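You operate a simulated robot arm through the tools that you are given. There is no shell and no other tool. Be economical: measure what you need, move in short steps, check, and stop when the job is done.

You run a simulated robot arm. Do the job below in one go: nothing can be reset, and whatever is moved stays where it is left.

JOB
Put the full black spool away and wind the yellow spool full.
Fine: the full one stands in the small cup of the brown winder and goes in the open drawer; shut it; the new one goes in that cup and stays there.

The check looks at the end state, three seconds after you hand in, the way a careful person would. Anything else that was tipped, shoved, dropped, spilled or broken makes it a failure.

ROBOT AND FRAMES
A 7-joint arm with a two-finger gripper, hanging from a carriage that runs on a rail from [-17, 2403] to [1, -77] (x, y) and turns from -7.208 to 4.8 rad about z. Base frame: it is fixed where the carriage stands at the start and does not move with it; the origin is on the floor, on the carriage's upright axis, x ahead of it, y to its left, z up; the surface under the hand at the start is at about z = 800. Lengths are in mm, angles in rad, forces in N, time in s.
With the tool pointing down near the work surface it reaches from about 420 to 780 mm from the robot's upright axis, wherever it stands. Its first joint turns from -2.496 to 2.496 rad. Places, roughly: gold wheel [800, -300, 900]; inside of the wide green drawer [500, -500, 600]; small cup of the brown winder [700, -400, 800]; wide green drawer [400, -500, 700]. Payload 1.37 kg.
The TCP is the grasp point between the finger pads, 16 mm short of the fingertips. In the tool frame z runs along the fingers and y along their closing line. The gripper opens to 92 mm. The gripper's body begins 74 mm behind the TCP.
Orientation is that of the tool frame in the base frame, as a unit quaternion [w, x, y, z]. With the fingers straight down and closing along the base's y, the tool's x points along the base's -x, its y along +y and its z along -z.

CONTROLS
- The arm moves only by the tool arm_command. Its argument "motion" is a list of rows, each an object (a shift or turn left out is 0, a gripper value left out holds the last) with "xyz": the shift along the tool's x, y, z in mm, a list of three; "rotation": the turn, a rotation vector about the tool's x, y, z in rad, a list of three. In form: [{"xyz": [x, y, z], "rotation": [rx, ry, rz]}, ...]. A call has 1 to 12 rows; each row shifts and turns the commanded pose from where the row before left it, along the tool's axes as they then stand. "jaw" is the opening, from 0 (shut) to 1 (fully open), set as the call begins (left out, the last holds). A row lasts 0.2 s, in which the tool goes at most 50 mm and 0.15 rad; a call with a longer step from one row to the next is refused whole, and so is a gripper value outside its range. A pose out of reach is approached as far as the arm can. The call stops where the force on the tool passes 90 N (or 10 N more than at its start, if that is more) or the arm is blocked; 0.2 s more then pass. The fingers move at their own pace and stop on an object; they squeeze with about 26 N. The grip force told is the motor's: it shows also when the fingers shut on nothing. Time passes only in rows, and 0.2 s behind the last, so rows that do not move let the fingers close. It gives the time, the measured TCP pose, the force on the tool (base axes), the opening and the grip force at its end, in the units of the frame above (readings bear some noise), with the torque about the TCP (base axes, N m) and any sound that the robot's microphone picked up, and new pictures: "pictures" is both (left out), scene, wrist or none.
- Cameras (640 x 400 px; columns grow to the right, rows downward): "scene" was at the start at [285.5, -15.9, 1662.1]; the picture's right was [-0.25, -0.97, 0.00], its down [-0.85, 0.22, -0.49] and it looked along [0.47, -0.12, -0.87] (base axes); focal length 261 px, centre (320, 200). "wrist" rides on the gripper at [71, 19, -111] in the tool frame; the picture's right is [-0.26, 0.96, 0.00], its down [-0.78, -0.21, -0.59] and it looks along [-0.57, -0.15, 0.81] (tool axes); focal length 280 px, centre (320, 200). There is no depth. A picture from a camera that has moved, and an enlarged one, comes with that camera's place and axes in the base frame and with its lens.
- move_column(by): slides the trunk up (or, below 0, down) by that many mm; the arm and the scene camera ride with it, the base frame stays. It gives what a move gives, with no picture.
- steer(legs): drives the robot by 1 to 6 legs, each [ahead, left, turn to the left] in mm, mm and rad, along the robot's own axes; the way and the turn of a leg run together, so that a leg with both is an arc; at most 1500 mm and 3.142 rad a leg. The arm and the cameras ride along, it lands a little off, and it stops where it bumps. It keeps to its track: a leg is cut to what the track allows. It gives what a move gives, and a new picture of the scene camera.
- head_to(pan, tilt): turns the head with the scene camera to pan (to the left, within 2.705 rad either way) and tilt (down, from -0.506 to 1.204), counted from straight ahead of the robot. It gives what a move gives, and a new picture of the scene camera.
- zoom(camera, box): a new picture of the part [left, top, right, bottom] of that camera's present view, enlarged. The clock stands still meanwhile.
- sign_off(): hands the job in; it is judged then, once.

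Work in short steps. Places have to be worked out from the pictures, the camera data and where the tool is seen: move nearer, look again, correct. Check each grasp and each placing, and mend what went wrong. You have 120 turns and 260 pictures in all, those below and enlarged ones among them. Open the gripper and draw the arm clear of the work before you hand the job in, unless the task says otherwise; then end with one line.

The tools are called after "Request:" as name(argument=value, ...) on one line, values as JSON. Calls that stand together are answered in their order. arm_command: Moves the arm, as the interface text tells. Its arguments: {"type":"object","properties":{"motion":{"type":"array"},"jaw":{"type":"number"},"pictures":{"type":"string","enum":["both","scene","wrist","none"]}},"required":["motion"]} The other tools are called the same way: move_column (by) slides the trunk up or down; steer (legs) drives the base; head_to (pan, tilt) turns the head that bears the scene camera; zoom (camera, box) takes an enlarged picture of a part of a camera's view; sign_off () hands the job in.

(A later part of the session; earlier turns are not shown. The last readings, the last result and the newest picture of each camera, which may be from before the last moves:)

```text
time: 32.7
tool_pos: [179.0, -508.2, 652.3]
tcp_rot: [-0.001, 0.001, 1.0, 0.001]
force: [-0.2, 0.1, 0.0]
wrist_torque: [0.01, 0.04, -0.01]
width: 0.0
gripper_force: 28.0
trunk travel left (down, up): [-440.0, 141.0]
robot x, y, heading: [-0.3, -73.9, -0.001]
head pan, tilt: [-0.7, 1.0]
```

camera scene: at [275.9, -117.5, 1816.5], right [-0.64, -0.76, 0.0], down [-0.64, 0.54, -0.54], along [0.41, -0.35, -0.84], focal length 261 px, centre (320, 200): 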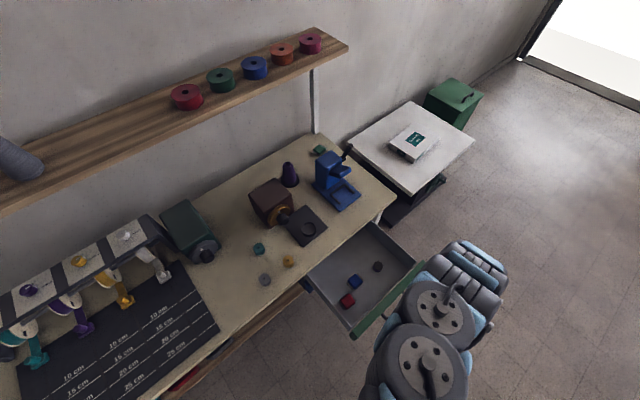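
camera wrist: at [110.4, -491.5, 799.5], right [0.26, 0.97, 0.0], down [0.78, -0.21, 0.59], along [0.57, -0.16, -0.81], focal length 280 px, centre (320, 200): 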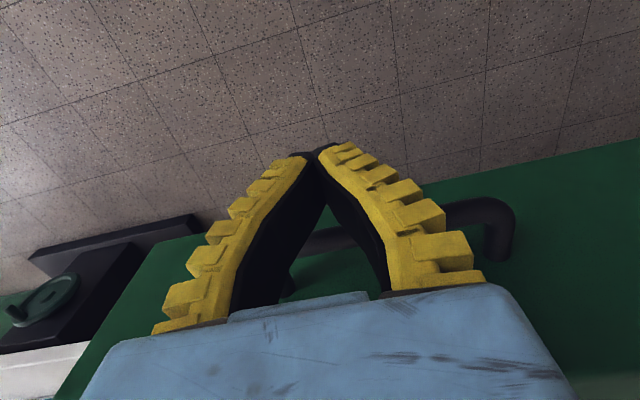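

Now I push toward +x gently and watch the force.

Request:
arm_command(motion=[{"xyz": [-12, 0, 0]}, {"xyz": [-12, 0, 0]}, {"xyz": [-12, 0, 0]}, {"xyz": [-12, 0, 0]}, {"xyz": [-12, 0, 0]}, {"xyz": [-12, 0, 0]}, {"xyz": [-12, 0, 0]}])

```text
time: 34.3
tool_pos: [262.4, -503.1, 657.2]
tcp_rot: [-0.001, -0.001, 1.0, 0.0]
force: [-0.2, 0.1, 0.1]
wrist_torque: [0.03, 0.02, -0.01]
width: 0.0
gripper_force: 27.8
out of reach, approached as far as the arm can: row 5
trunk travel left (down, up): [-440.0, 141.0]
robot x, y, heading: [0.9, -72.7, 0.001]
head pan, tilt: [-0.7, 1.0]
camera scene: at [276.1, -117.3, 1781.5], right [-0.64, -0.77, 0.0], down [-0.64, 0.54, -0.54], along [0.41, -0.35, -0.84], focal length 261 px, centre (320, 200)
camera wrist: at [192.1, -483.1, 768.3], right [0.26, 0.97, 0.0], down [0.78, -0.21, 0.59], along [0.57, -0.15, -0.81], focal length 280 px, centre (320, 200)
```

scene: 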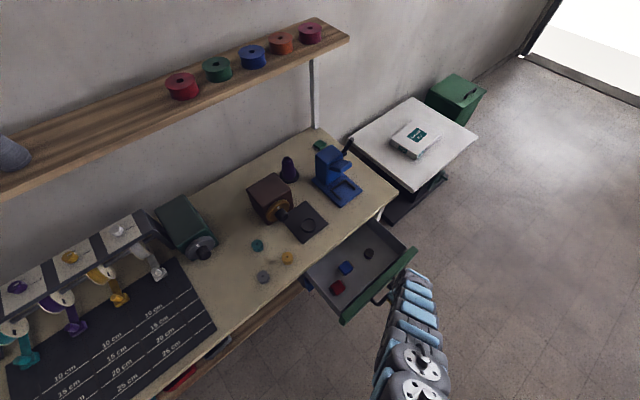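
wrist: 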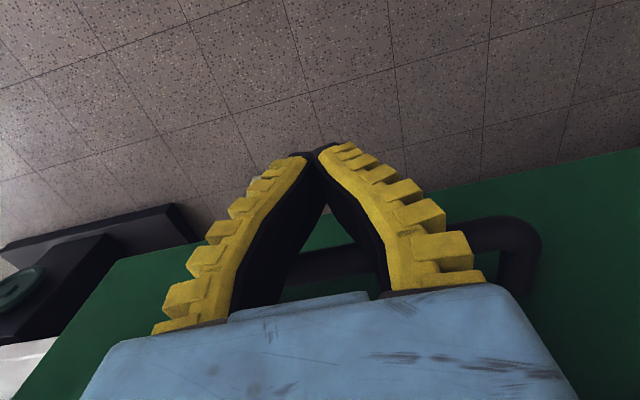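

No notable force; continuing the push.

Request:
arm_command(motion=[{"xyz": [-14, 0, 0]}, {"xyz": [-14, 0, 0]}, {"xyz": [-14, 0, 0]}, {"xyz": [-14, 0, 0]}, {"xyz": [-14, 0, 0]}, {"xyz": [-14, 0, 0]}, {"xyz": [-14, 0, 0]}])

```text
time: 35.9
tool_pos: [319.3, -492.1, 671.5]
tcp_rot: [0.0, -0.001, 1.0, 0.0]
force: [0.5, -1.0, 0.2]
wrist_torque: [0.0, 0.04, -0.01]
width: 0.0
gripper_force: 27.8
out of reach, approached as far as the arm can: row 1, 3, 4, 5, 6, 7
trunk travel left (down, up): [-440.0, 141.0]
robot x, y, heading: [-1.0, -78.5, -0.002]
head pan, tilt: [-0.7, 1.0]
camera scene: at [276.0, -117.3, 1781.5], right [-0.64, -0.77, 0.0], down [-0.64, 0.54, -0.54], along [0.41, -0.35, -0.84], focal length 261 px, centre (320, 200)
camera wrist: at [249.4, -473.2, 782.2], right [0.26, 0.97, 0.0], down [0.78, -0.21, 0.59], along [0.57, -0.15, -0.81], focal length 280 px, centre (320, 200)
```

scene: 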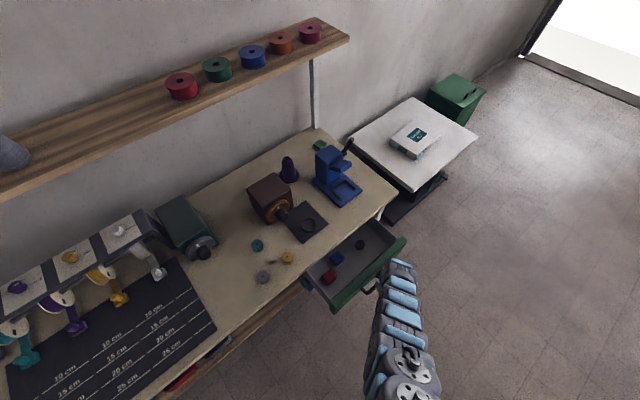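
wrist: 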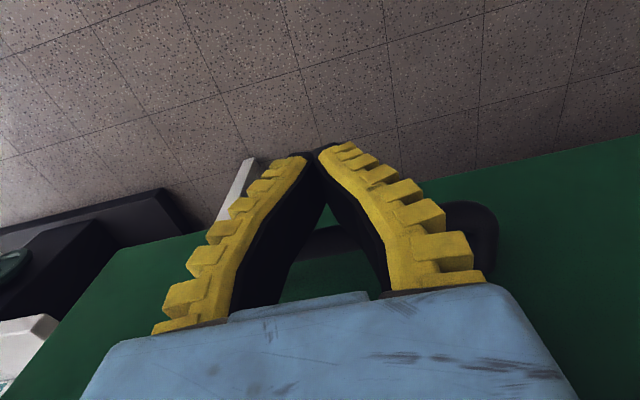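

The drawer is closing well; contents stand. The arm is near full extension, so I lower the trunk 40 mm and continue.

Request:
move_column(by=-40)

Request:
arm_command(motion=[{"xyz": [0, 0, 0]}], pictures="none")

```text
time: 36.8
tool_pos: [319.1, -493.5, 631.1]
tcp_rot: [-0.001, 0.0, 1.0, 0.001]
force: [-0.1, 0.4, -0.1]
wrist_torque: [0.0, 0.05, -0.01]
width: 0.1
gripper_force: 27.7
trunk travel left (down, up): [-400.0, 181.0]
robot x, y, heading: [2.3, -72.7, -0.004]
head pan, tilt: [-0.7, 1.0]
```

```text
time: 37.2
tool_pos: [319.5, -492.6, 631.6]
tcp_rot: [-0.001, 0.0, 1.0, 0.0]
force: [-0.9, 0.6, -0.1]
wrist_torque: [0.01, -0.01, -0.02]
width: 0.0
gripper_force: 28.0
trunk travel left (down, up): [-400.0, 181.0]
robot x, y, heading: [-1.8, -75.1, -0.0]
head pan, tilt: [-0.7, 1.0]
```

Request:
arm_command(motion=[{"xyz": [0, -8, -10]}, {"xyz": [-14, -8, -10]}, {"xyz": [-14, 0, 0]}, {"xyz": [-14, 0, 0]}, {"xyz": [-14, 0, 0]}, {"xyz": [-14, 0, 0]}, {"xyz": [-14, 0, 0]}, {"xyz": [-14, 0, 0]}])

```text
time: 39.0
tool_pos: [402.7, -495.0, 666.5]
tcp_rot: [0.0, 0.0, 1.0, 0.0]
force: [-1.0, -0.4, -0.1]
wrist_torque: [-0.01, -0.02, 0.01]
width: 0.0
gripper_force: 27.5
out of reach, approached as far as the arm can: row 4, 5, 6, 7
trunk travel left (down, up): [-400.0, 181.0]
robot x, y, heading: [5.8, -71.8, -0.001]
head pan, tilt: [-0.7, 1.0]
camera scene: at [275.9, -117.3, 1741.5], right [-0.64, -0.77, 0.0], down [-0.64, 0.54, -0.54], along [0.41, -0.35, -0.84], focal length 261 px, centre (320, 200)
camera wrist: at [331.6, -474.9, 778.3], right [0.26, 0.97, 0.0], down [0.78, -0.21, 0.59], along [0.57, -0.15, -0.81], focal length 280 px, centre (320, 200)
```

scene: 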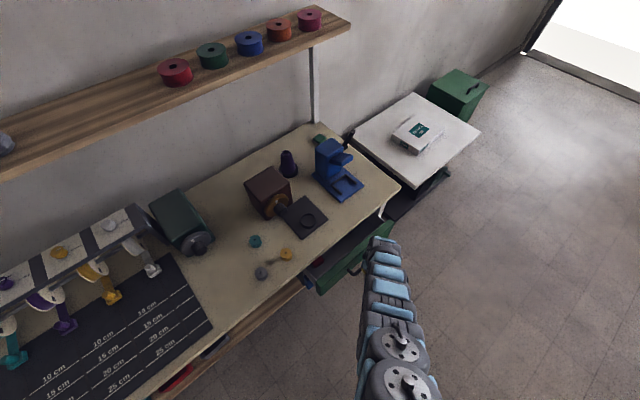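
wrist: 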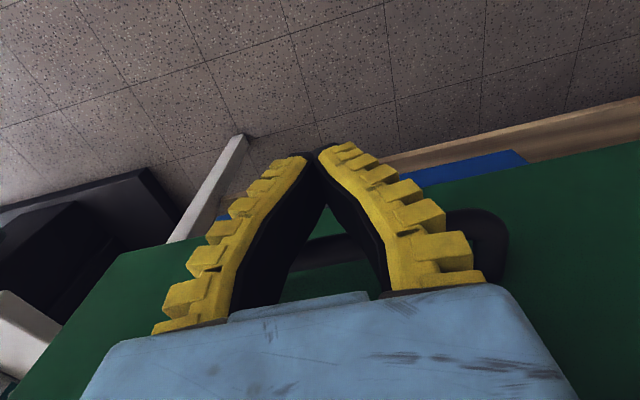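

Nearly shut. I lower the trunk again and keep pushing.

Request:
move_column(by=-40)

Request:
arm_command(motion=[{"xyz": [0, -6, -8]}, {"xyz": [-14, -6, -8]}, {"xyz": [-14, 0, -6]}, {"xyz": [-14, 0, 0]}, {"xyz": [-14, 0, 0]}, {"xyz": [-12, 0, 0]}])

```text
time: 39.8
tool_pos: [402.2, -495.7, 627.2]
tcp_rot: [-0.002, 0.001, 1.0, 0.0]
force: [0.1, -0.9, 0.0]
wrist_torque: [0.01, 0.01, -0.01]
width: 0.1
gripper_force: 27.6
trunk travel left (down, up): [-360.0, 221.0]
robot x, y, heading: [-1.8, -71.1, -0.005]
head pan, tilt: [-0.7, 1.0]
```

```text
time: 41.2
tool_pos: [448.9, -497.1, 658.1]
tcp_rot: [0.0, 0.0, 1.0, 0.0]
force: [-0.3, 0.6, 0.6]
wrist_torque: [-0.01, -0.02, -0.03]
width: 0.1
gripper_force: 27.5
out of reach, approached as far as the arm can: row 3, 4, 5, 6
trunk travel left (down, up): [-360.0, 221.0]
robot x, y, heading: [-1.4, -75.9, 0.001]
head pan, tilt: [-0.7, 1.0]
camera scene: at [275.8, -117.4, 1701.5], right [-0.64, -0.77, 0.0], down [-0.64, 0.54, -0.54], along [0.41, -0.35, -0.84], focal length 261 px, centre (320, 200)
camera wrist: at [378.6, -477.4, 770.1], right [0.26, 0.97, 0.0], down [0.78, -0.21, 0.59], along [0.57, -0.15, -0.81], focal length 280 px, centre (320, 200)
```

scene: 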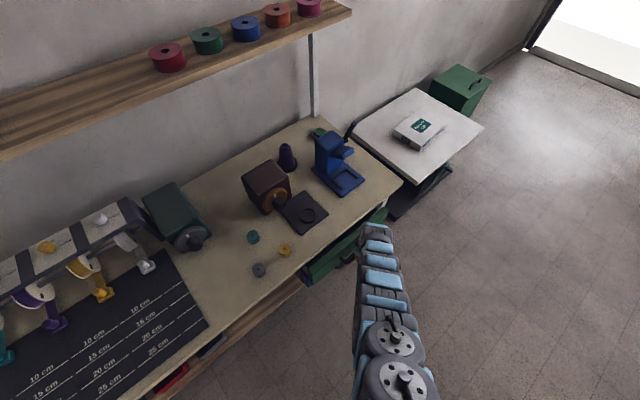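
wrist: 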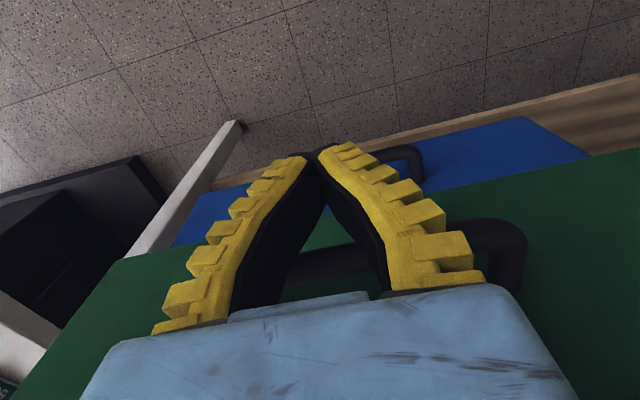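

Blue closed drawer beneath gives the flush line; about 40–50 mm remain. One more trunk-lower and push.

Request:
move_column(by=-40)

Request:
arm_command(motion=[{"xyz": [0, -4, -15]}, {"xyz": [0, -4, -15]}, {"xyz": [-12, 0, 0]}, {"xyz": [-12, 0, 0]}, {"xyz": [-10, 0, 0]}], pictures="wrist")

Request:
move_column(by=-40)

Request:
arm_command(motion=[{"xyz": [0, 0, -15]}, {"xyz": [0, 0, -15]}, {"xyz": [-8, 0, 0]}, {"xyz": [-8, 0, 0]}])

```text
time: 42.0
tool_pos: [448.5, -497.4, 618.1]
tcp_rot: [-0.001, 0.0, 1.0, 0.0]
force: [-0.1, -1.2, 0.0]
wrist_torque: [0.02, 0.01, -0.01]
width: 0.1
gripper_force: 27.8
trunk travel left (down, up): [-320.0, 261.0]
robot x, y, heading: [-0.0, -73.2, 0.003]
head pan, tilt: [-0.7, 1.0]
```

```text
time: 43.2
tool_pos: [484.9, -504.6, 648.9]
tcp_rot: [0.0, 0.0, 1.0, -0.001]
force: [0.2, 0.7, 0.7]
wrist_torque: [0.03, 0.0, -0.01]
width: 0.0
gripper_force: 27.8
trunk travel left (down, up): [-320.0, 261.0]
robot x, y, heading: [-2.5, -75.7, 0.003]
head pan, tilt: [-0.7, 1.0]
camera wrist: at [413.3, -484.8, 760.3], right [0.26, 0.97, 0.0], down [0.78, -0.21, 0.59], along [0.57, -0.15, -0.81], focal length 280 px, centre (320, 200)
```

wrist: 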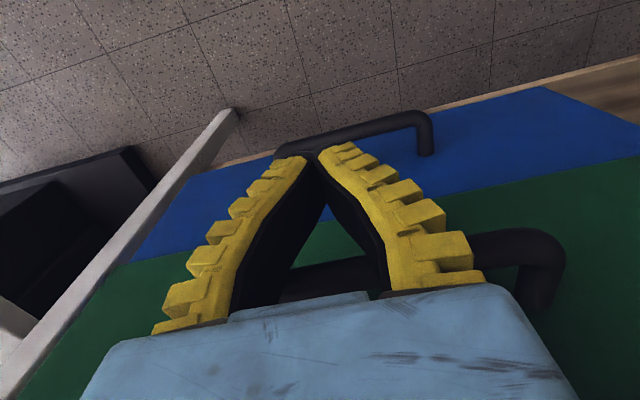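

```text
time: 44.0
tool_pos: [490.9, -503.8, 617.4]
tcp_rot: [0.003, -0.003, 1.0, 0.0]
force: [-0.3, 9.9, 21.3]
wrist_torque: [-0.37, -0.48, 0.21]
width: 0.0
gripper_force: 28.1
trunk travel left (down, up): [-283.0, 298.0]
robot x, y, heading: [-3.1, -69.8, 0.003]
head pan, tilt: [-0.7, 1.0]
stopped: the force on the tool passed its limit at 150 N (the readings are from after the stop); the commanded pose is now the measured one
```

```text
time: 45.0
tool_pos: [490.8, -507.4, 643.6]
tcp_rot: [-0.004, -0.001, 1.0, 0.0]
force: [-29.5, 0.0, 9.9]
wrist_torque: [0.27, -1.34, 0.7]
width: 0.0
gripper_force: 28.1
trunk travel left (down, up): [-283.0, 298.0]
robot x, y, heading: [-1.3, -71.4, 0.002]
head pan, tilt: [-0.7, 1.0]
camera scene: at [273.0, -117.4, 1623.7], right [-0.64, -0.76, 0.0], down [-0.65, 0.54, -0.54], along [0.41, -0.35, -0.84], focal length 261 px, centre (320, 200)
camera wrist: at [422.3, -487.5, 755.7], right [0.26, 0.97, 0.0], down [0.79, -0.21, 0.58], along [0.56, -0.15, -0.81], focal length 280 px, centre (320, 200)
```

scene: 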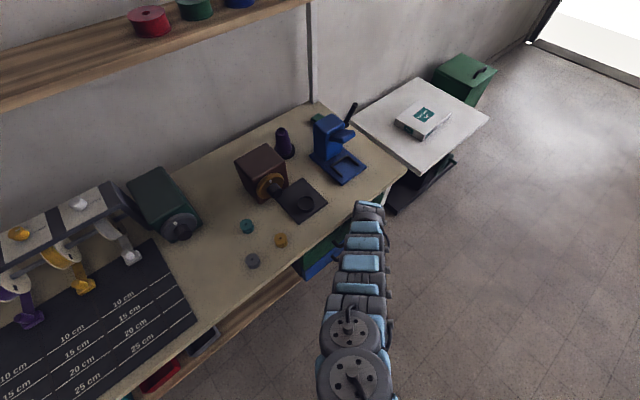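
wrist: 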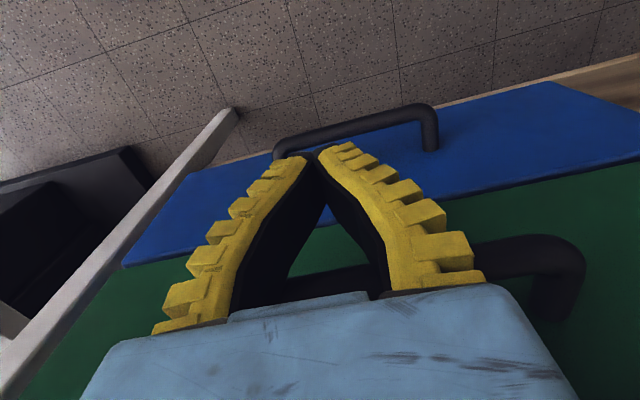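

Now x-force −30 N: the drawer resists, probably at its stop. I push a little more to confirm.

Request:
arm_command(motion=[{"xyz": [-6, 0, 0]}, {"xyz": [-6, 0, 0]}], pictures="wrist")

```text
time: 45.5
tool_pos: [490.8, -508.0, 640.8]
tcp_rot: [-0.009, 0.0, 1.0, 0.0]
force: [-67.7, 1.5, 20.8]
wrist_torque: [0.49, -3.35, 1.72]
width: 0.0
gripper_force: 27.6
trunk travel left (down, up): [-283.0, 298.0]
robot x, y, heading: [-1.9, -70.6, 0.003]
head pan, tilt: [-0.7, 1.0]
camera wrist: at [423.1, -488.5, 752.6], right [0.26, 0.97, 0.0], down [0.79, -0.21, 0.57], along [0.55, -0.15, -0.82], focal length 280 px, centre (320, 200)
```

wrist: 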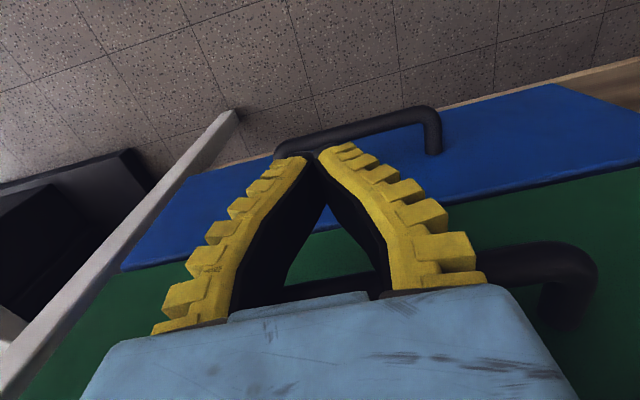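

Force rises with no motion: the drawer is shut. I back away and rise to inspect it.

Request:
arm_command(motion=[{"xyz": [20, 0, 0]}, {"xyz": [30, 0, 0]}, {"xyz": [30, 0, 0]}, {"xyz": [20, 0, -20]}], pictures="wrist")

Request:
move_column(by=42)

Request:
arm_command(motion=[{"xyz": [0, 0, -40]}, {"xyz": [0, 0, -40]}, {"xyz": [0, 0, -40]}, {"xyz": [0, 0, -40]}])

```text
time: 46.5
tool_pos: [413.7, -507.6, 667.0]
tcp_rot: [0.002, -0.002, 1.0, -0.001]
force: [0.8, -0.2, 0.1]
wrist_torque: [0.02, -0.01, 0.01]
width: 0.0
gripper_force: 27.8
trunk travel left (down, up): [-283.0, 298.0]
robot x, y, heading: [2.1, -72.6, 0.004]
head pan, tilt: [-0.7, 1.0]
camera wrist: at [343.2, -488.0, 777.6], right [0.26, 0.97, 0.0], down [0.78, -0.21, 0.59], along [0.57, -0.15, -0.81], focal length 280 px, centre (320, 200)
```

wrist: 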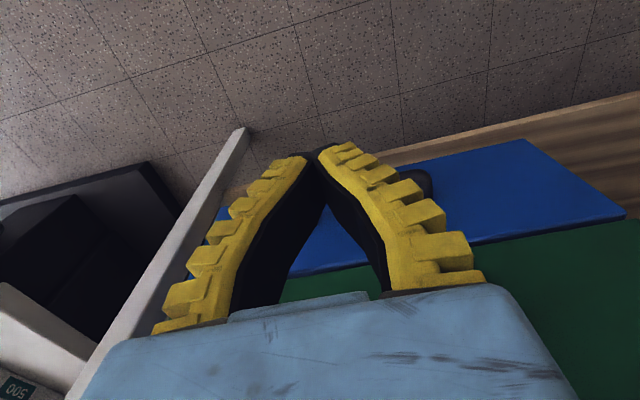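

```text
time: 47.4
tool_pos: [412.1, -507.6, 706.4]
tcp_rot: [0.0, -0.003, 1.0, 0.0]
force: [-0.1, 0.4, 0.7]
wrist_torque: [0.02, -0.03, 0.0]
width: 0.0
gripper_force: 27.8
trunk travel left (down, up): [-325.0, 256.0]
robot x, y, heading: [1.8, -70.3, 0.002]
head pan, tilt: [-0.7, 1.0]
```

```text
time: 48.4
tool_pos: [412.9, -505.1, 870.5]
tcp_rot: [0.0, -0.002, 1.0, -0.001]
force: [-0.2, -0.1, 0.1]
wrist_torque: [0.02, 0.0, 0.02]
width: 0.0
gripper_force: 27.7
trunk travel left (down, up): [-325.0, 256.0]
robot x, y, heading: [-0.9, -73.8, 0.004]
head pan, tilt: [-0.7, 1.0]
camera scene: at [275.8, -117.1, 1666.7], right [-0.64, -0.77, 0.0], down [-0.64, 0.54, -0.54], along [0.41, -0.35, -0.84], focal length 261 px, centre (320, 200)
camera wrist: at [342.6, -486.3, 982.0], right [0.26, 0.97, 0.0], down [0.78, -0.21, 0.59], along [0.57, -0.15, -0.81], focal length 280 px, centre (320, 200)
```

scene: 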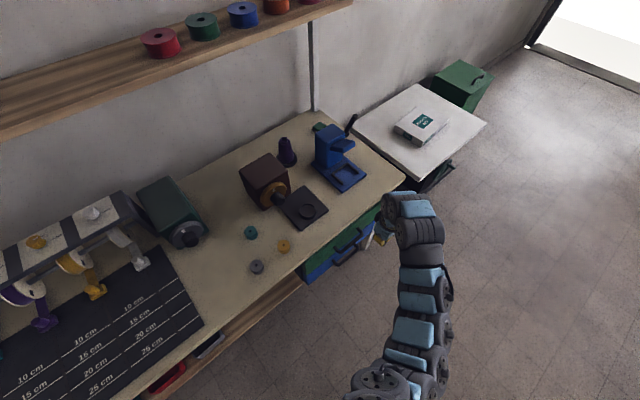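
wrist: 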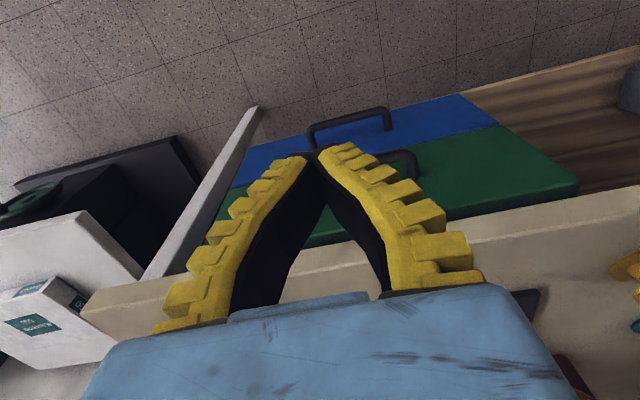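

The green drawer is shut flush with the blue one. Next I open the gripper and go above the yellow spool at about (626,-251).

Request:
arm_command(motion=[{"xyz": [-30, 36, -5]}, {"xyz": [-30, 36, -5]}, {"xyz": [-30, 36, 0]}, {"xyz": [-30, 36, 0]}, {"xyz": [-31, 36, 0]}, {"xyz": [-31, 37, 0]}, {"xyz": [-31, 37, 0]}], jaw=1)

```text
time: 50.0
tool_pos: [628.5, -250.4, 879.3]
tcp_rot: [-0.001, -0.002, 1.0, 0.0]
force: [-0.8, -0.8, 0.8]
wrist_torque: [0.01, -0.03, 0.0]
width: 92.1
gripper_force: 0.1
trunk travel left (down, up): [-325.0, 256.0]
robot x, y, heading: [0.9, -72.3, 0.001]
head pan, tilt: [-0.7, 1.0]
camera scene: at [275.9, -116.8, 1666.8], right [-0.64, -0.77, 0.0], down [-0.64, 0.54, -0.54], along [0.41, -0.35, -0.84], focal length 261 px, centre (320, 200)
camera wrist: at [556.6, -231.0, 991.3], right [0.26, 0.97, 0.0], down [0.78, -0.21, 0.59], along [0.57, -0.15, -0.81], focal length 280 px, centre (320, 200)
```

scene: 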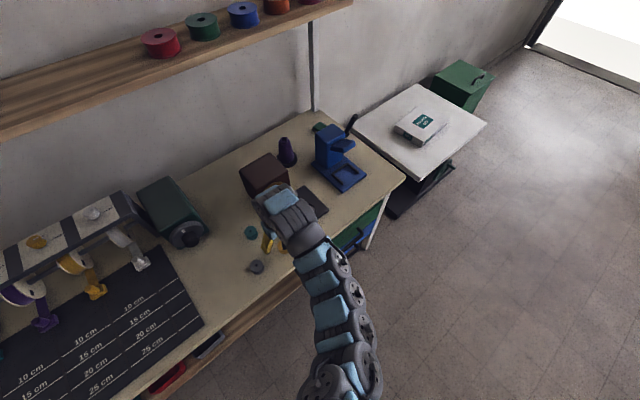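
wrist: 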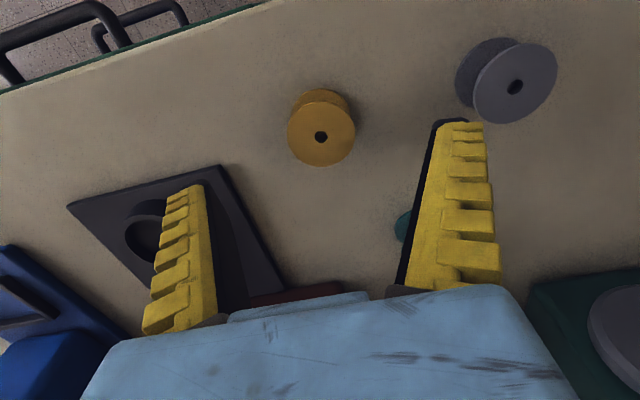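

The yellow spool's hole is nearly under the TCP. I lower partway and refine.

Request:
arm_command(motion=[{"xyz": [0, 0, 20]}, {"xyz": [0, 0, 20]}], pictures="wrist")

Request:
zoom(camera="wrist", box=[240, 80, 400, 220])

```text
time: 50.6
tool_pos: [625.5, -252.4, 838.7]
tcp_rot: [0.001, -0.002, 1.0, -0.001]
force: [-0.6, -0.4, 0.0]
wrist_torque: [0.01, 0.01, 0.01]
width: 92.0
gripper_force: 0.0
trunk travel left (down, up): [-325.0, 256.0]
robot x, y, heading: [2.5, -70.6, -0.006]
head pan, tilt: [-0.7, 1.0]
camera wrist: at [555.3, -232.6, 949.6], right [0.26, 0.97, 0.0], down [0.78, -0.21, 0.59], along [0.57, -0.15, -0.81], focal length 280 px, centre (320, 200)
```

wrist: 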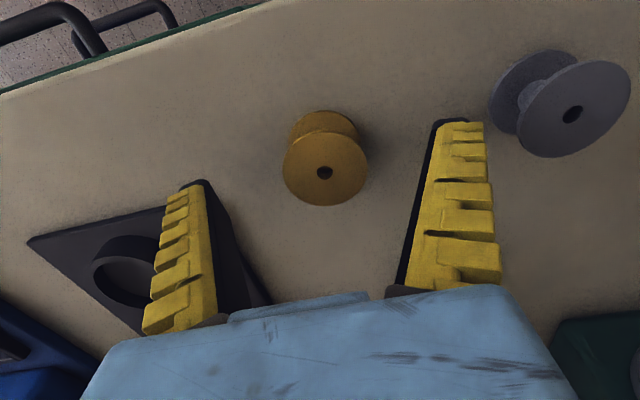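

```text
2.86 times, centred on (320, 150) of wrist
camera zoom: at [555.3, -232.6, 949.6], right [0.26, 0.97, 0.0], down [0.78, -0.21, 0.59], along [0.57, -0.15, -0.81], focal length 801 px, centre (320, 343)
```

zoom: 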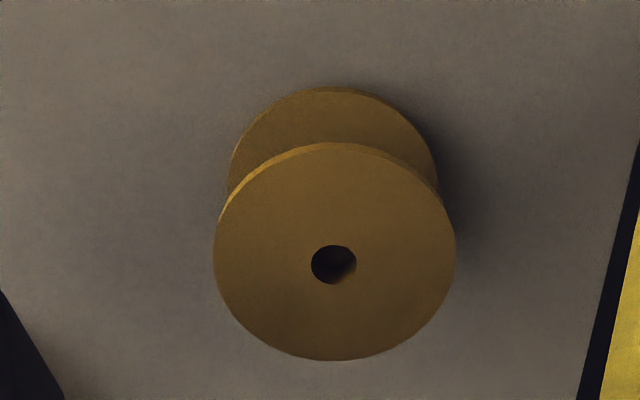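

Yellow spool: top z≈825, offset about +2 mm in y. I correct, go down to TCP ≈821 and close.

Request:
arm_command(motion=[{"xyz": [0, 2, 10]}, {"xyz": [0, 0, 7]}, {}], pictures="none")

Request:
arm_command(motion=[{}, {}, {}], jaw=0, pictures="wrist")

```text
time: 51.4
tool_pos: [625.9, -250.7, 820.5]
tcp_rot: [0.001, -0.002, 1.0, 0.0]
force: [0.0, 0.7, -1.2]
wrist_torque: [0.0, 0.02, 0.0]
width: 91.9
gripper_force: 0.1
trunk travel left (down, up): [-325.0, 256.0]
robot x, y, heading: [2.9, -72.4, 0.002]
head pan, tilt: [-0.7, 1.0]
```

```text
time: 52.2
tool_pos: [626.5, -250.9, 820.1]
tcp_rot: [0.001, -0.003, 1.0, 0.0]
force: [-1.3, 0.9, 5.6]
wrist_torque: [-0.07, 0.14, -0.02]
width: 34.0
gripper_force: 26.0
trunk travel left (down, up): [-325.0, 256.0]
robot x, y, heading: [-0.2, -71.6, 0.001]
head pan, tilt: [-0.7, 1.0]
camera wrist: at [554.4, -230.9, 931.9], right [0.26, 0.97, 0.0], down [0.78, -0.21, 0.59], along [0.57, -0.15, -0.81], focal length 280 px, centre (320, 200)
```

wrist: 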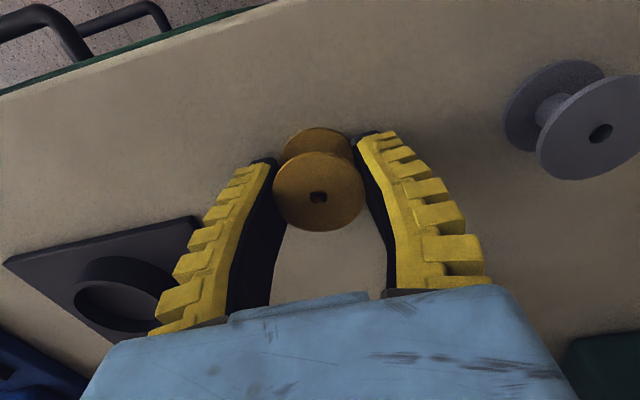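

Gripped. I lift, check, and carry it over the cup.

Request:
arm_command(motion=[{"xyz": [0, 0, -15]}, {"xyz": [0, 0, -20]}, {"xyz": [0, 0, -20]}, {"xyz": [-14, -37, 0]}, {"xyz": [-15, -37, 0]}, {"xyz": [-15, -38, 0]}, {"xyz": [-14, -38, 0]}], pictures="wrist")

Request:
zoom(camera="wrist", box=[220, 60, 420, 260])

```text
time: 53.8
tool_pos: [685.6, -398.5, 875.8]
tcp_rot: [0.002, -0.003, 1.0, -0.001]
force: [-0.1, 0.2, 0.1]
wrist_torque: [-0.03, -0.01, 0.01]
width: 32.4
gripper_force: 26.4
trunk travel left (down, up): [-325.0, 256.0]
robot x, y, heading: [0.4, -71.6, 0.001]
head pan, tilt: [-0.7, 1.0]
camera wrist: at [613.0, -378.8, 987.3], right [0.26, 0.97, 0.0], down [0.78, -0.21, 0.59], along [0.57, -0.15, -0.81], focal length 280 px, centre (320, 200)
```

wrist: 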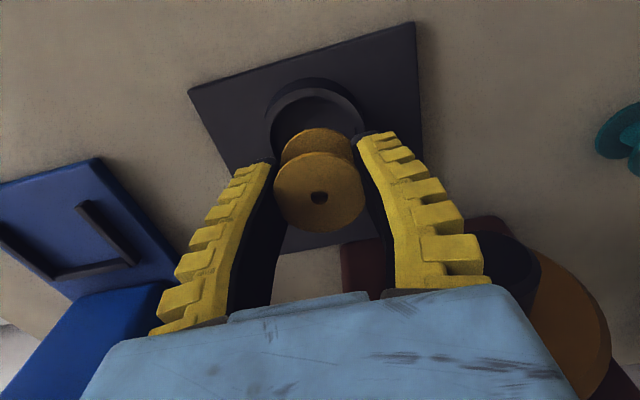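

```text
2.00 times, centred on (320, 160) of wrist
camera zoom: at [613.0, -378.8, 987.3], right [0.26, 0.97, 0.0], down [0.78, -0.21, 0.59], along [0.57, -0.15, -0.81], focal length 561 px, centre (320, 280)
```

zoom: 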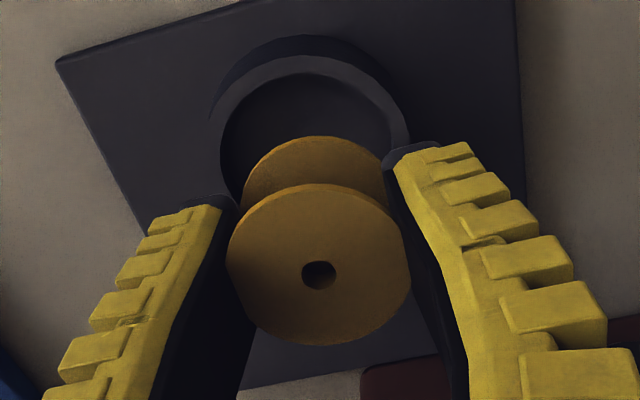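

Spool held slightly forward of the TCP; cup centre is ~2–3 mm to -y. I correct by (-2.5,-2.5) and lower most of the way.

Request:
arm_command(motion=[{"xyz": [2.5, -2.5, 0]}, {"xyz": [0, 0, 8]}, {"xyz": [0, 0, 6]}], pictures="wrist")

Request:
zoom(camera="wrist", box=[220, 60, 420, 260])

```text
time: 54.6
tool_pos: [680.0, -402.3, 862.2]
tcp_rot: [0.0, -0.002, 1.0, 0.0]
force: [0.9, 0.8, -0.6]
wrist_torque: [0.02, 0.05, 0.01]
width: 32.2
gripper_force: 26.4
trunk travel left (down, up): [-325.0, 256.0]
robot x, y, heading: [-0.5, -68.7, -0.001]
head pan, tilt: [-0.7, 1.0]
camera wrist: at [609.4, -382.6, 973.2], right [0.26, 0.97, 0.0], down [0.78, -0.21, 0.59], along [0.57, -0.15, -0.81], focal length 280 px, centre (320, 200)
```

wrist: 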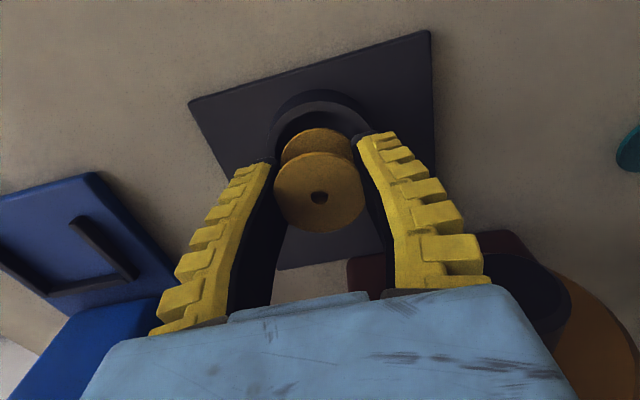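

```text
2.00 times, centred on (320, 160) of wrist
camera zoom: at [609.4, -382.6, 973.2], right [0.26, 0.97, 0.0], down [0.78, -0.21, 0.59], along [0.57, -0.15, -0.81], focal length 561 px, centre (320, 280)
```

zoom: 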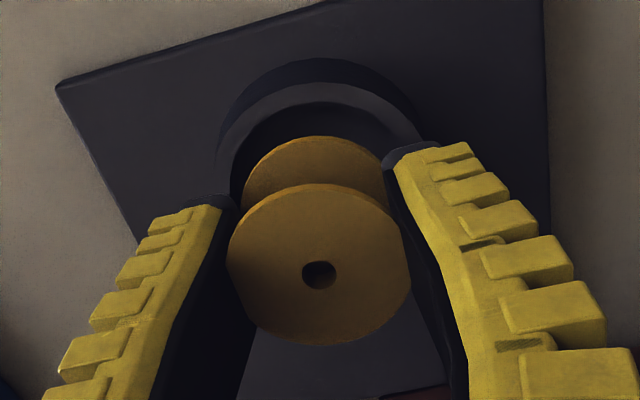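

Slightly over-corrected; I nudge (+2,+2) and lower further.

Request:
arm_command(motion=[{"xyz": [-2, 2, 4]}, {"xyz": [0, 0, 4]}, {"xyz": [0, 0, 4]}], pictures="wrist")

Request:
zoom(camera="wrist", box=[220, 60, 420, 260])

```text
time: 55.4
tool_pos: [681.9, -401.0, 849.5]
tcp_rot: [0.002, -0.001, 1.0, -0.001]
force: [-0.6, -0.1, -0.3]
wrist_torque: [0.02, 0.01, -0.01]
width: 32.2
gripper_force: 25.7
trunk travel left (down, up): [-325.0, 256.0]
robot x, y, heading: [-0.5, -69.2, -0.005]
head pan, tilt: [-0.7, 1.0]
camera wrist: at [611.4, -381.1, 961.2], right [0.26, 0.97, 0.0], down [0.78, -0.21, 0.59], along [0.57, -0.15, -0.81], focal length 280 px, centre (320, 200)
```

wrist: 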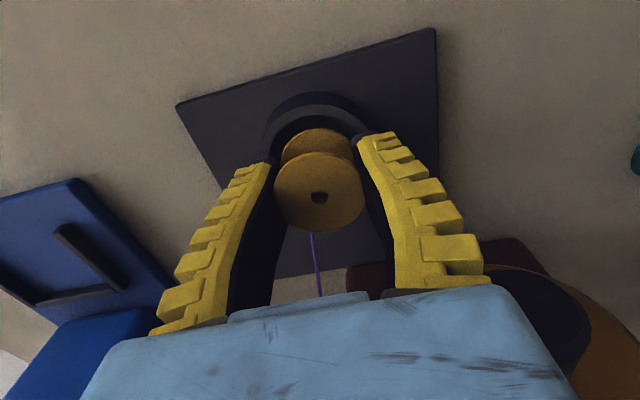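

```text
2.00 times, centred on (320, 160) of wrist
camera zoom: at [611.4, -381.1, 961.2], right [0.26, 0.97, 0.0], down [0.78, -0.21, 0.59], along [0.57, -0.15, -0.81], focal length 561 px, centre (320, 280)
```

zoom: 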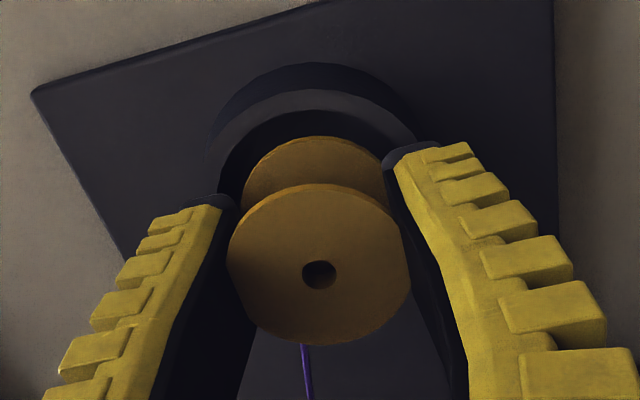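

The thread has attached to the yellow spool and alignment looks good. I lower the rest.

Request:
arm_command(motion=[{"xyz": [0, 0, 4]}, {"xyz": [0, 0, 3]}, {}], pictures="none")

Request:
arm_command(motion=[{"xyz": [0, 0, 2]}, {}], pictures="wrist")

```text
time: 56.2
tool_pos: [682.2, -400.8, 843.4]
tcp_rot: [0.0, -0.002, 1.0, -0.001]
force: [-0.2, 0.4, 0.2]
wrist_torque: [0.0, 0.03, 0.01]
width: 32.0
gripper_force: 26.1
trunk travel left (down, up): [-325.0, 256.0]
robot x, y, heading: [0.1, -72.9, 0.002]
head pan, tilt: [-0.7, 1.0]
```

```text
time: 56.8
tool_pos: [683.3, -400.7, 842.5]
tcp_rot: [0.002, -0.002, 1.0, 0.0]
force: [-10.6, 5.2, 26.7]
wrist_torque: [0.36, 0.2, 0.14]
width: 32.2
gripper_force: 25.7
trunk travel left (down, up): [-325.0, 256.0]
robot x, y, heading: [-0.2, -74.6, -0.003]
head pan, tilt: [-0.7, 1.0]
camera wrist: at [612.5, -381.3, 952.8], right [0.26, 0.97, 0.0], down [0.78, -0.21, 0.59], along [0.57, -0.15, -0.81], focal length 280 px, centre (320, 200)
```

wrist: 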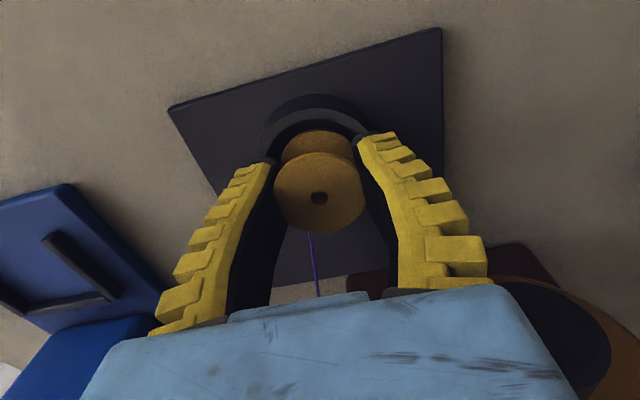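

Contact at about the expected depth, with a slight -x reaction. I zoom to see whether the bottom flange is inside the rim.

Request:
zoom(camera="wrist", box=[250, 80, 390, 180])

```text
4.00 times, centred on (320, 130) of wrist
camera zoom: at [612.5, -381.3, 952.8], right [0.26, 0.97, 0.0], down [0.78, -0.21, 0.59], along [0.57, -0.15, -0.81], focal length 1122 px, centre (320, 480)
```

zoom: 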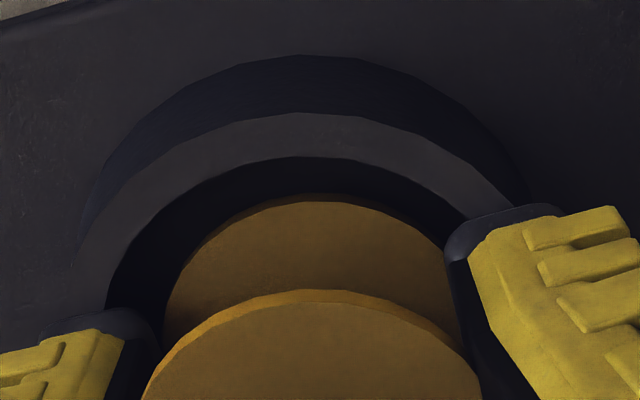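

There is a wide gap on the -x side, so the spool leans on the +x rim. I lift 3 mm, shift -x 2.5 mm and lower again.

Request:
arm_command(motion=[{"xyz": [0, 0, -4]}, {"xyz": [3, 0, 0]}, {"xyz": [0, 0, 2]}, {"xyz": [0, 0, 2]}, {}], pictures="wrist")

Request:
zoom(camera="wrist", box=[250, 80, 390, 180])

```text
time: 58.0
tool_pos: [681.4, -402.2, 842.3]
tcp_rot: [0.002, -0.002, 1.0, -0.001]
force: [-2.6, 2.0, 11.3]
wrist_torque: [0.33, 0.08, 0.01]
width: 32.2
gripper_force: 25.7
trunk travel left (down, up): [-325.0, 256.0]
robot x, y, heading: [1.1, -71.7, 0.003]
head pan, tilt: [-0.7, 1.0]
camera wrist: at [609.8, -381.5, 953.1], right [0.26, 0.97, 0.0], down [0.78, -0.21, 0.59], along [0.57, -0.15, -0.81], focal length 280 px, centre (320, 200)
```

wrist: 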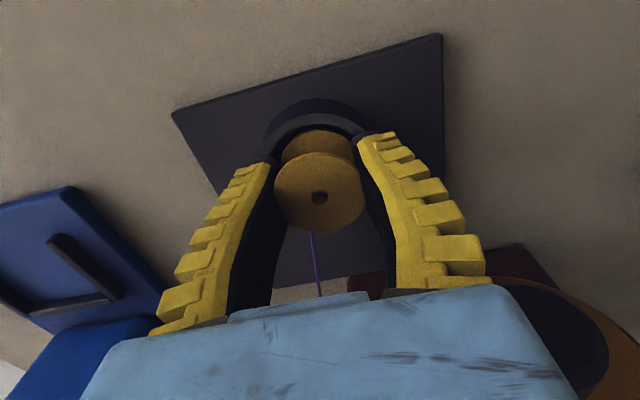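

```text
4.00 times, centred on (320, 130) of wrist
camera zoom: at [609.8, -381.5, 953.1], right [0.26, 0.97, 0.0], down [0.78, -0.21, 0.59], along [0.57, -0.15, -0.81], focal length 1122 px, centre (320, 480)
```

zoom: 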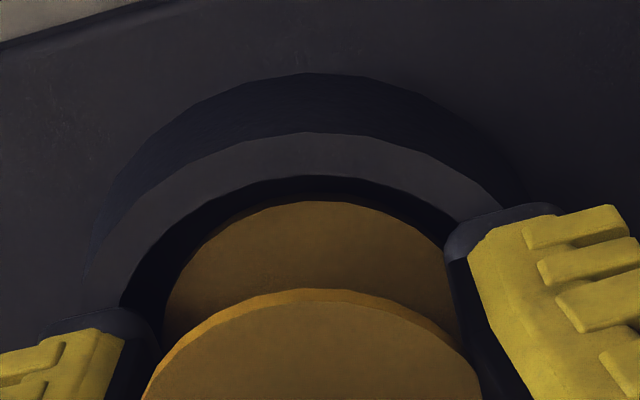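

Contact at the same height again, matching the black spool's seated height. I release and inspect.

Request:
arm_command(motion=[{}, {}, {}], jaw=1, pictures="none")

Request:
arm_command(motion=[{"xyz": [0, 0, -8]}, {"xyz": [0, 0, -20]}, {"xyz": [0, 0, -30]}, {"xyz": [0, 0, -30]}])

Request:
zoom(camera="wrist", box=[220, 40, 420, 190])

```text
time: 58.8
tool_pos: [680.1, -400.1, 840.1]
tcp_rot: [0.001, -0.003, 1.0, -0.001]
force: [0.2, -0.5, 0.1]
wrist_torque: [-0.02, -0.02, -0.01]
width: 92.0
gripper_force: 0.0
trunk travel left (down, up): [-325.0, 256.0]
robot x, y, heading: [-1.3, -71.6, 0.003]
head pan, tilt: [-0.7, 1.0]
```

```text
time: 59.8
tool_pos: [679.9, -400.3, 929.7]
tcp_rot: [0.0, -0.001, 1.0, 0.0]
force: [0.1, 0.1, -0.1]
wrist_torque: [-0.01, -0.01, -0.02]
width: 91.8
gripper_force: 0.0
trunk travel left (down, up): [-325.0, 256.0]
robot x, y, heading: [-0.0, -72.1, 0.001]
head pan, tilt: [-0.7, 1.0]
camera scene: at [276.0, -116.9, 1666.8], right [-0.64, -0.77, 0.0], down [-0.64, 0.54, -0.54], along [0.41, -0.35, -0.84], focal length 261 px, centre (320, 200)
camera wrist: at [608.5, -381.4, 1040.0], right [0.26, 0.97, 0.0], down [0.78, -0.21, 0.59], along [0.57, -0.15, -0.81], focal length 280 px, centre (320, 200)
```

scene: 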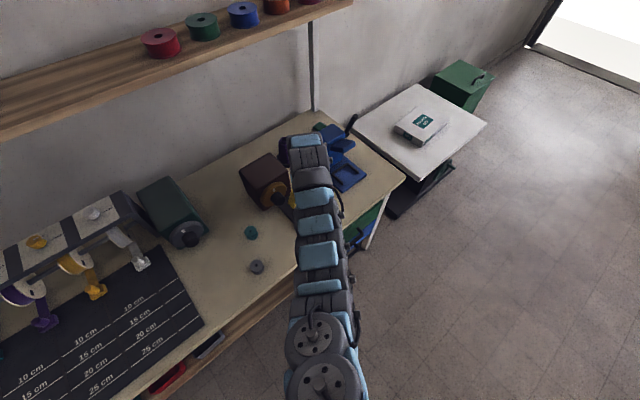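
wrist: 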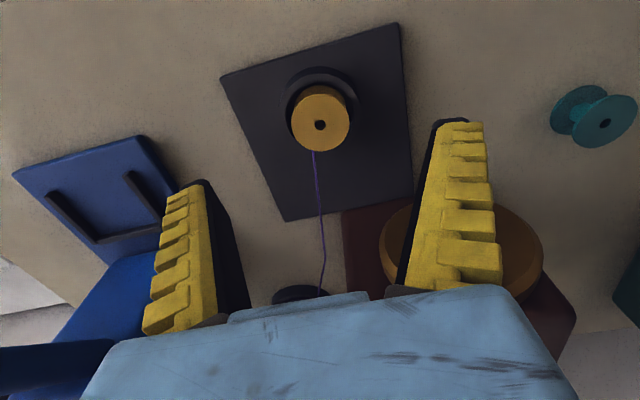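

```text
2.67 times, centred on (320, 115) of wrist
camera zoom: at [608.5, -381.4, 1040.0], right [0.26, 0.97, 0.0], down [0.78, -0.21, 0.59], along [0.57, -0.15, -0.81], focal length 748 px, centre (320, 427)
```

zoom: 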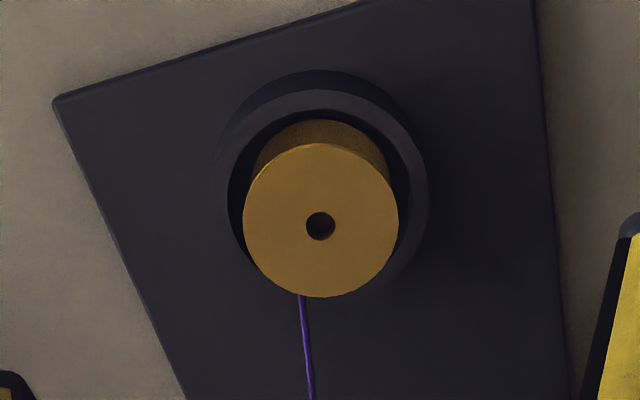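

The yellow spool sits in the cup exactly as the black one did, with thread attached. Now the wheel: its knob's axis runs along base x at about (745,-327,888). I raise the trunk, move in line with it, and pitch the tool to point along +x.

Request:
move_column(by=100)

Request:
arm_command(motion=[{"xyz": [20, 36, 0]}, {"xyz": [20, 37, 0]}, {"rotation": [0, -0.15, 0]}, {"rotation": [0, -0.15, 0]}, {"rotation": [0, -0.15, 0]}, {"rotation": [0, -0.15, 0]}, {"rotation": [0, -0.15, 0]}, {"rotation": [0, -0.15, 0]}, {"rotation": [0, -0.15, 0]}, {"rotation": [0, -0.15, 0]}, {"rotation": [0, -0.15, 0]}, {"rotation": [0, -0.15, 0]}])

```text
time: 61.1
tool_pos: [680.0, -400.1, 1028.0]
tcp_rot: [0.001, -0.003, 1.0, 0.0]
force: [0.0, 0.0, 0.5]
wrist_torque: [0.0, 0.01, 0.02]
width: 92.0
gripper_force: 0.1
trunk travel left (down, up): [-425.0, 156.0]
robot x, y, heading: [-0.1, -69.4, -0.001]
head pan, tilt: [-0.7, 1.0]
```

```text
time: 63.7
tool_pos: [640.5, -327.0, 1029.4]
tcp_rot: [0.683, -0.001, 0.731, 0.002]
force: [0.2, -0.1, -0.5]
wrist_torque: [-0.05, 0.04, -0.02]
width: 91.9
gripper_force: 0.1
trunk travel left (down, up): [-425.0, 156.0]
robot x, y, heading: [-1.2, -73.9, 0.004]
head pan, tilt: [-0.7, 1.0]
camera scene: at [276.0, -116.7, 1766.8], right [-0.64, -0.77, 0.0], down [-0.64, 0.54, -0.54], along [0.41, -0.35, -0.84], focal length 261 px, centre (320, 200)
camera wrist: at [524.7, -308.5, 966.6], right [0.01, 0.96, 0.26], down [-0.53, -0.21, 0.82], along [0.84, -0.15, 0.51], focal length 280 px, centre (320, 200)
```

scene: 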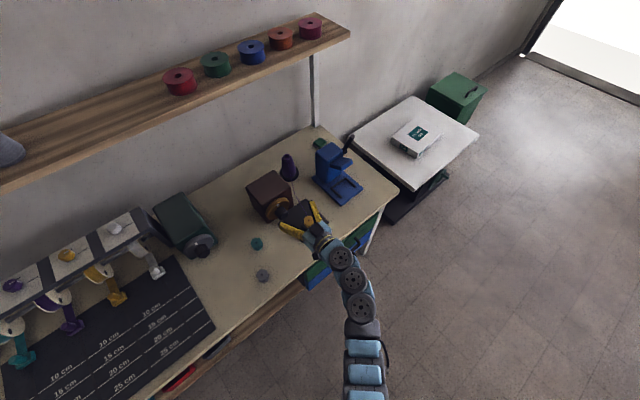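
wrist: 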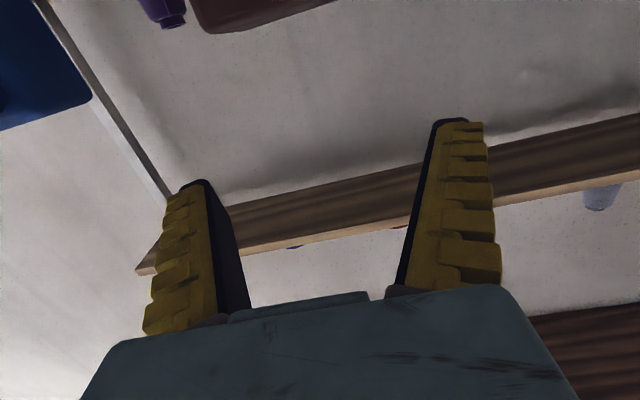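

Tool is nearly horizontal. I finish the pitch and roll about the tool axis to bring the camera up, testing the roll range.

Request:
arm_command(motion=[{"rotation": [0, -0.071, 0]}, {"rotation": [0, 0, 0.15]}, {"rotation": [0, 0, 0.15]}, {"rotation": [0, 0, 0.15]}, {"rotation": [0, 0, 0.15]}, {"rotation": [0, 0, 0.15]}, {"rotation": [0, 0, 0.15]}, {"rotation": [0, 0, 0.15]}, {"rotation": [0, 0, 0.15]}, {"rotation": [0, 0, 0.15]}, {"rotation": [0, 0, 0.15]}, {"rotation": [0, 0, 0.0708]}], pictures="wrist")

```text
time: 66.3
tool_pos: [641.0, -328.1, 1028.3]
tcp_rot: [0.499, 0.499, 0.501, 0.501]
force: [-0.4, 0.5, 0.1]
wrist_torque: [-0.02, 0.03, 0.03]
width: 91.7
gripper_force: 0.0
trunk travel left (down, up): [-425.0, 156.0]
robot x, y, heading: [-4.6, -76.5, -0.003]
head pan, tilt: [-0.7, 1.0]
camera wrist: at [528.2, -256.7, 1048.4], right [0.0, -0.26, 0.96], down [-0.59, -0.78, -0.21], along [0.81, -0.56, -0.15], focal length 280 px, centre (320, 200)
```

wrist: 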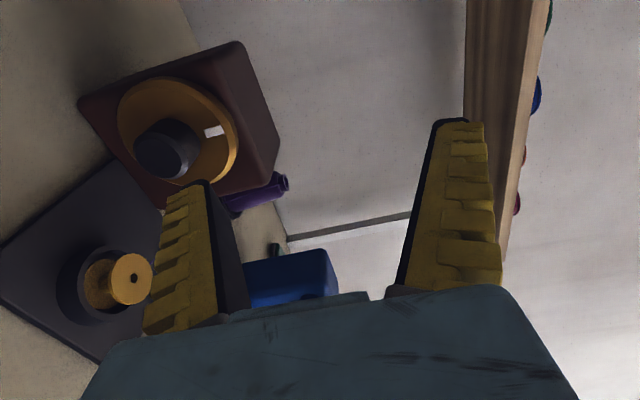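

Roll +90° works; clear view of the wheel and spool. I continue to roll to test the range.

Request:
arm_command(motion=[{"rotation": [0, 0, 0.15]}, {"rotation": [0, 0, 0.15]}, {"rotation": [0, 0, 0.15]}, {"rotation": [0, 0, 0.15]}, {"rotation": [0, 0, 0.15]}, {"rotation": [0, 0, 0.15]}, {"rotation": [0, 0, 0.15]}, {"rotation": [0, 0, 0.15]}, {"rotation": [0, 0, 0.15]}, {"rotation": [0, 0, 0.15]}, {"rotation": [0, 0, 0.0708]}], pictures="wrist")

```text
time: 68.7
tool_pos: [639.9, -328.1, 1028.2]
tcp_rot: [-0.002, 0.706, 0.002, 0.708]
force: [0.1, 0.3, -0.8]
wrist_torque: [0.06, 0.03, -0.02]
width: 92.0
gripper_force: 0.1
trunk travel left (down, up): [-425.0, 156.0]
robot x, y, heading: [0.9, -72.8, -0.001]
head pan, tilt: [-0.7, 1.0]
camera wrist: at [528.8, -347.6, 1099.8], right [0.0, -0.97, -0.26], down [-0.59, 0.21, -0.78], along [0.81, 0.16, -0.57], focal length 280 px, centre (320, 200)
```

wrist: 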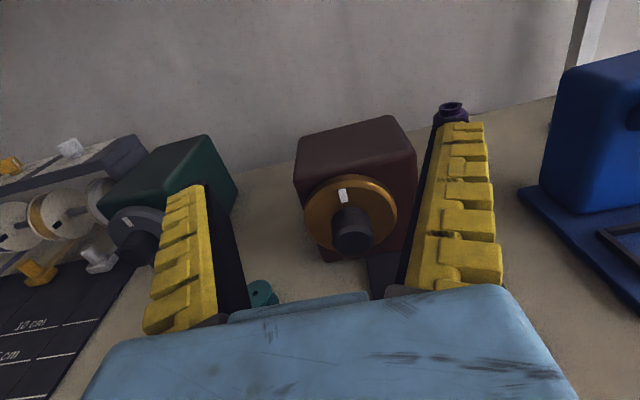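

Camera is now on top with a fine view. I zoom to locate the knob.

Request:
zoom(camera="wrist", box=[280, 150, 440, 270])

```text
3.33 times, centred on (360, 210) of wrist
camera zoom: at [528.8, -347.6, 1099.8], right [0.0, -0.97, -0.26], down [-0.59, 0.21, -0.78], along [0.81, 0.16, -0.57], focal length 935 px, centre (187, 167)
```

zoom: 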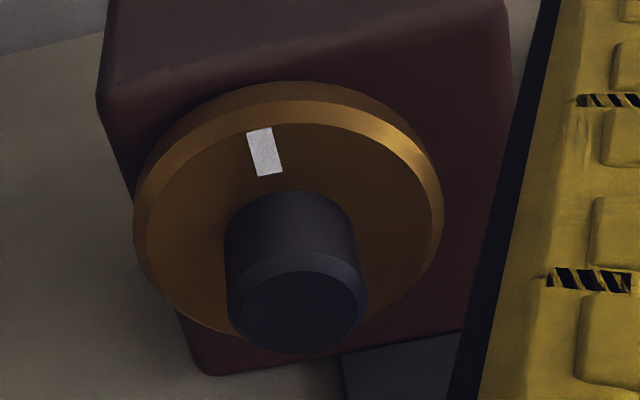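

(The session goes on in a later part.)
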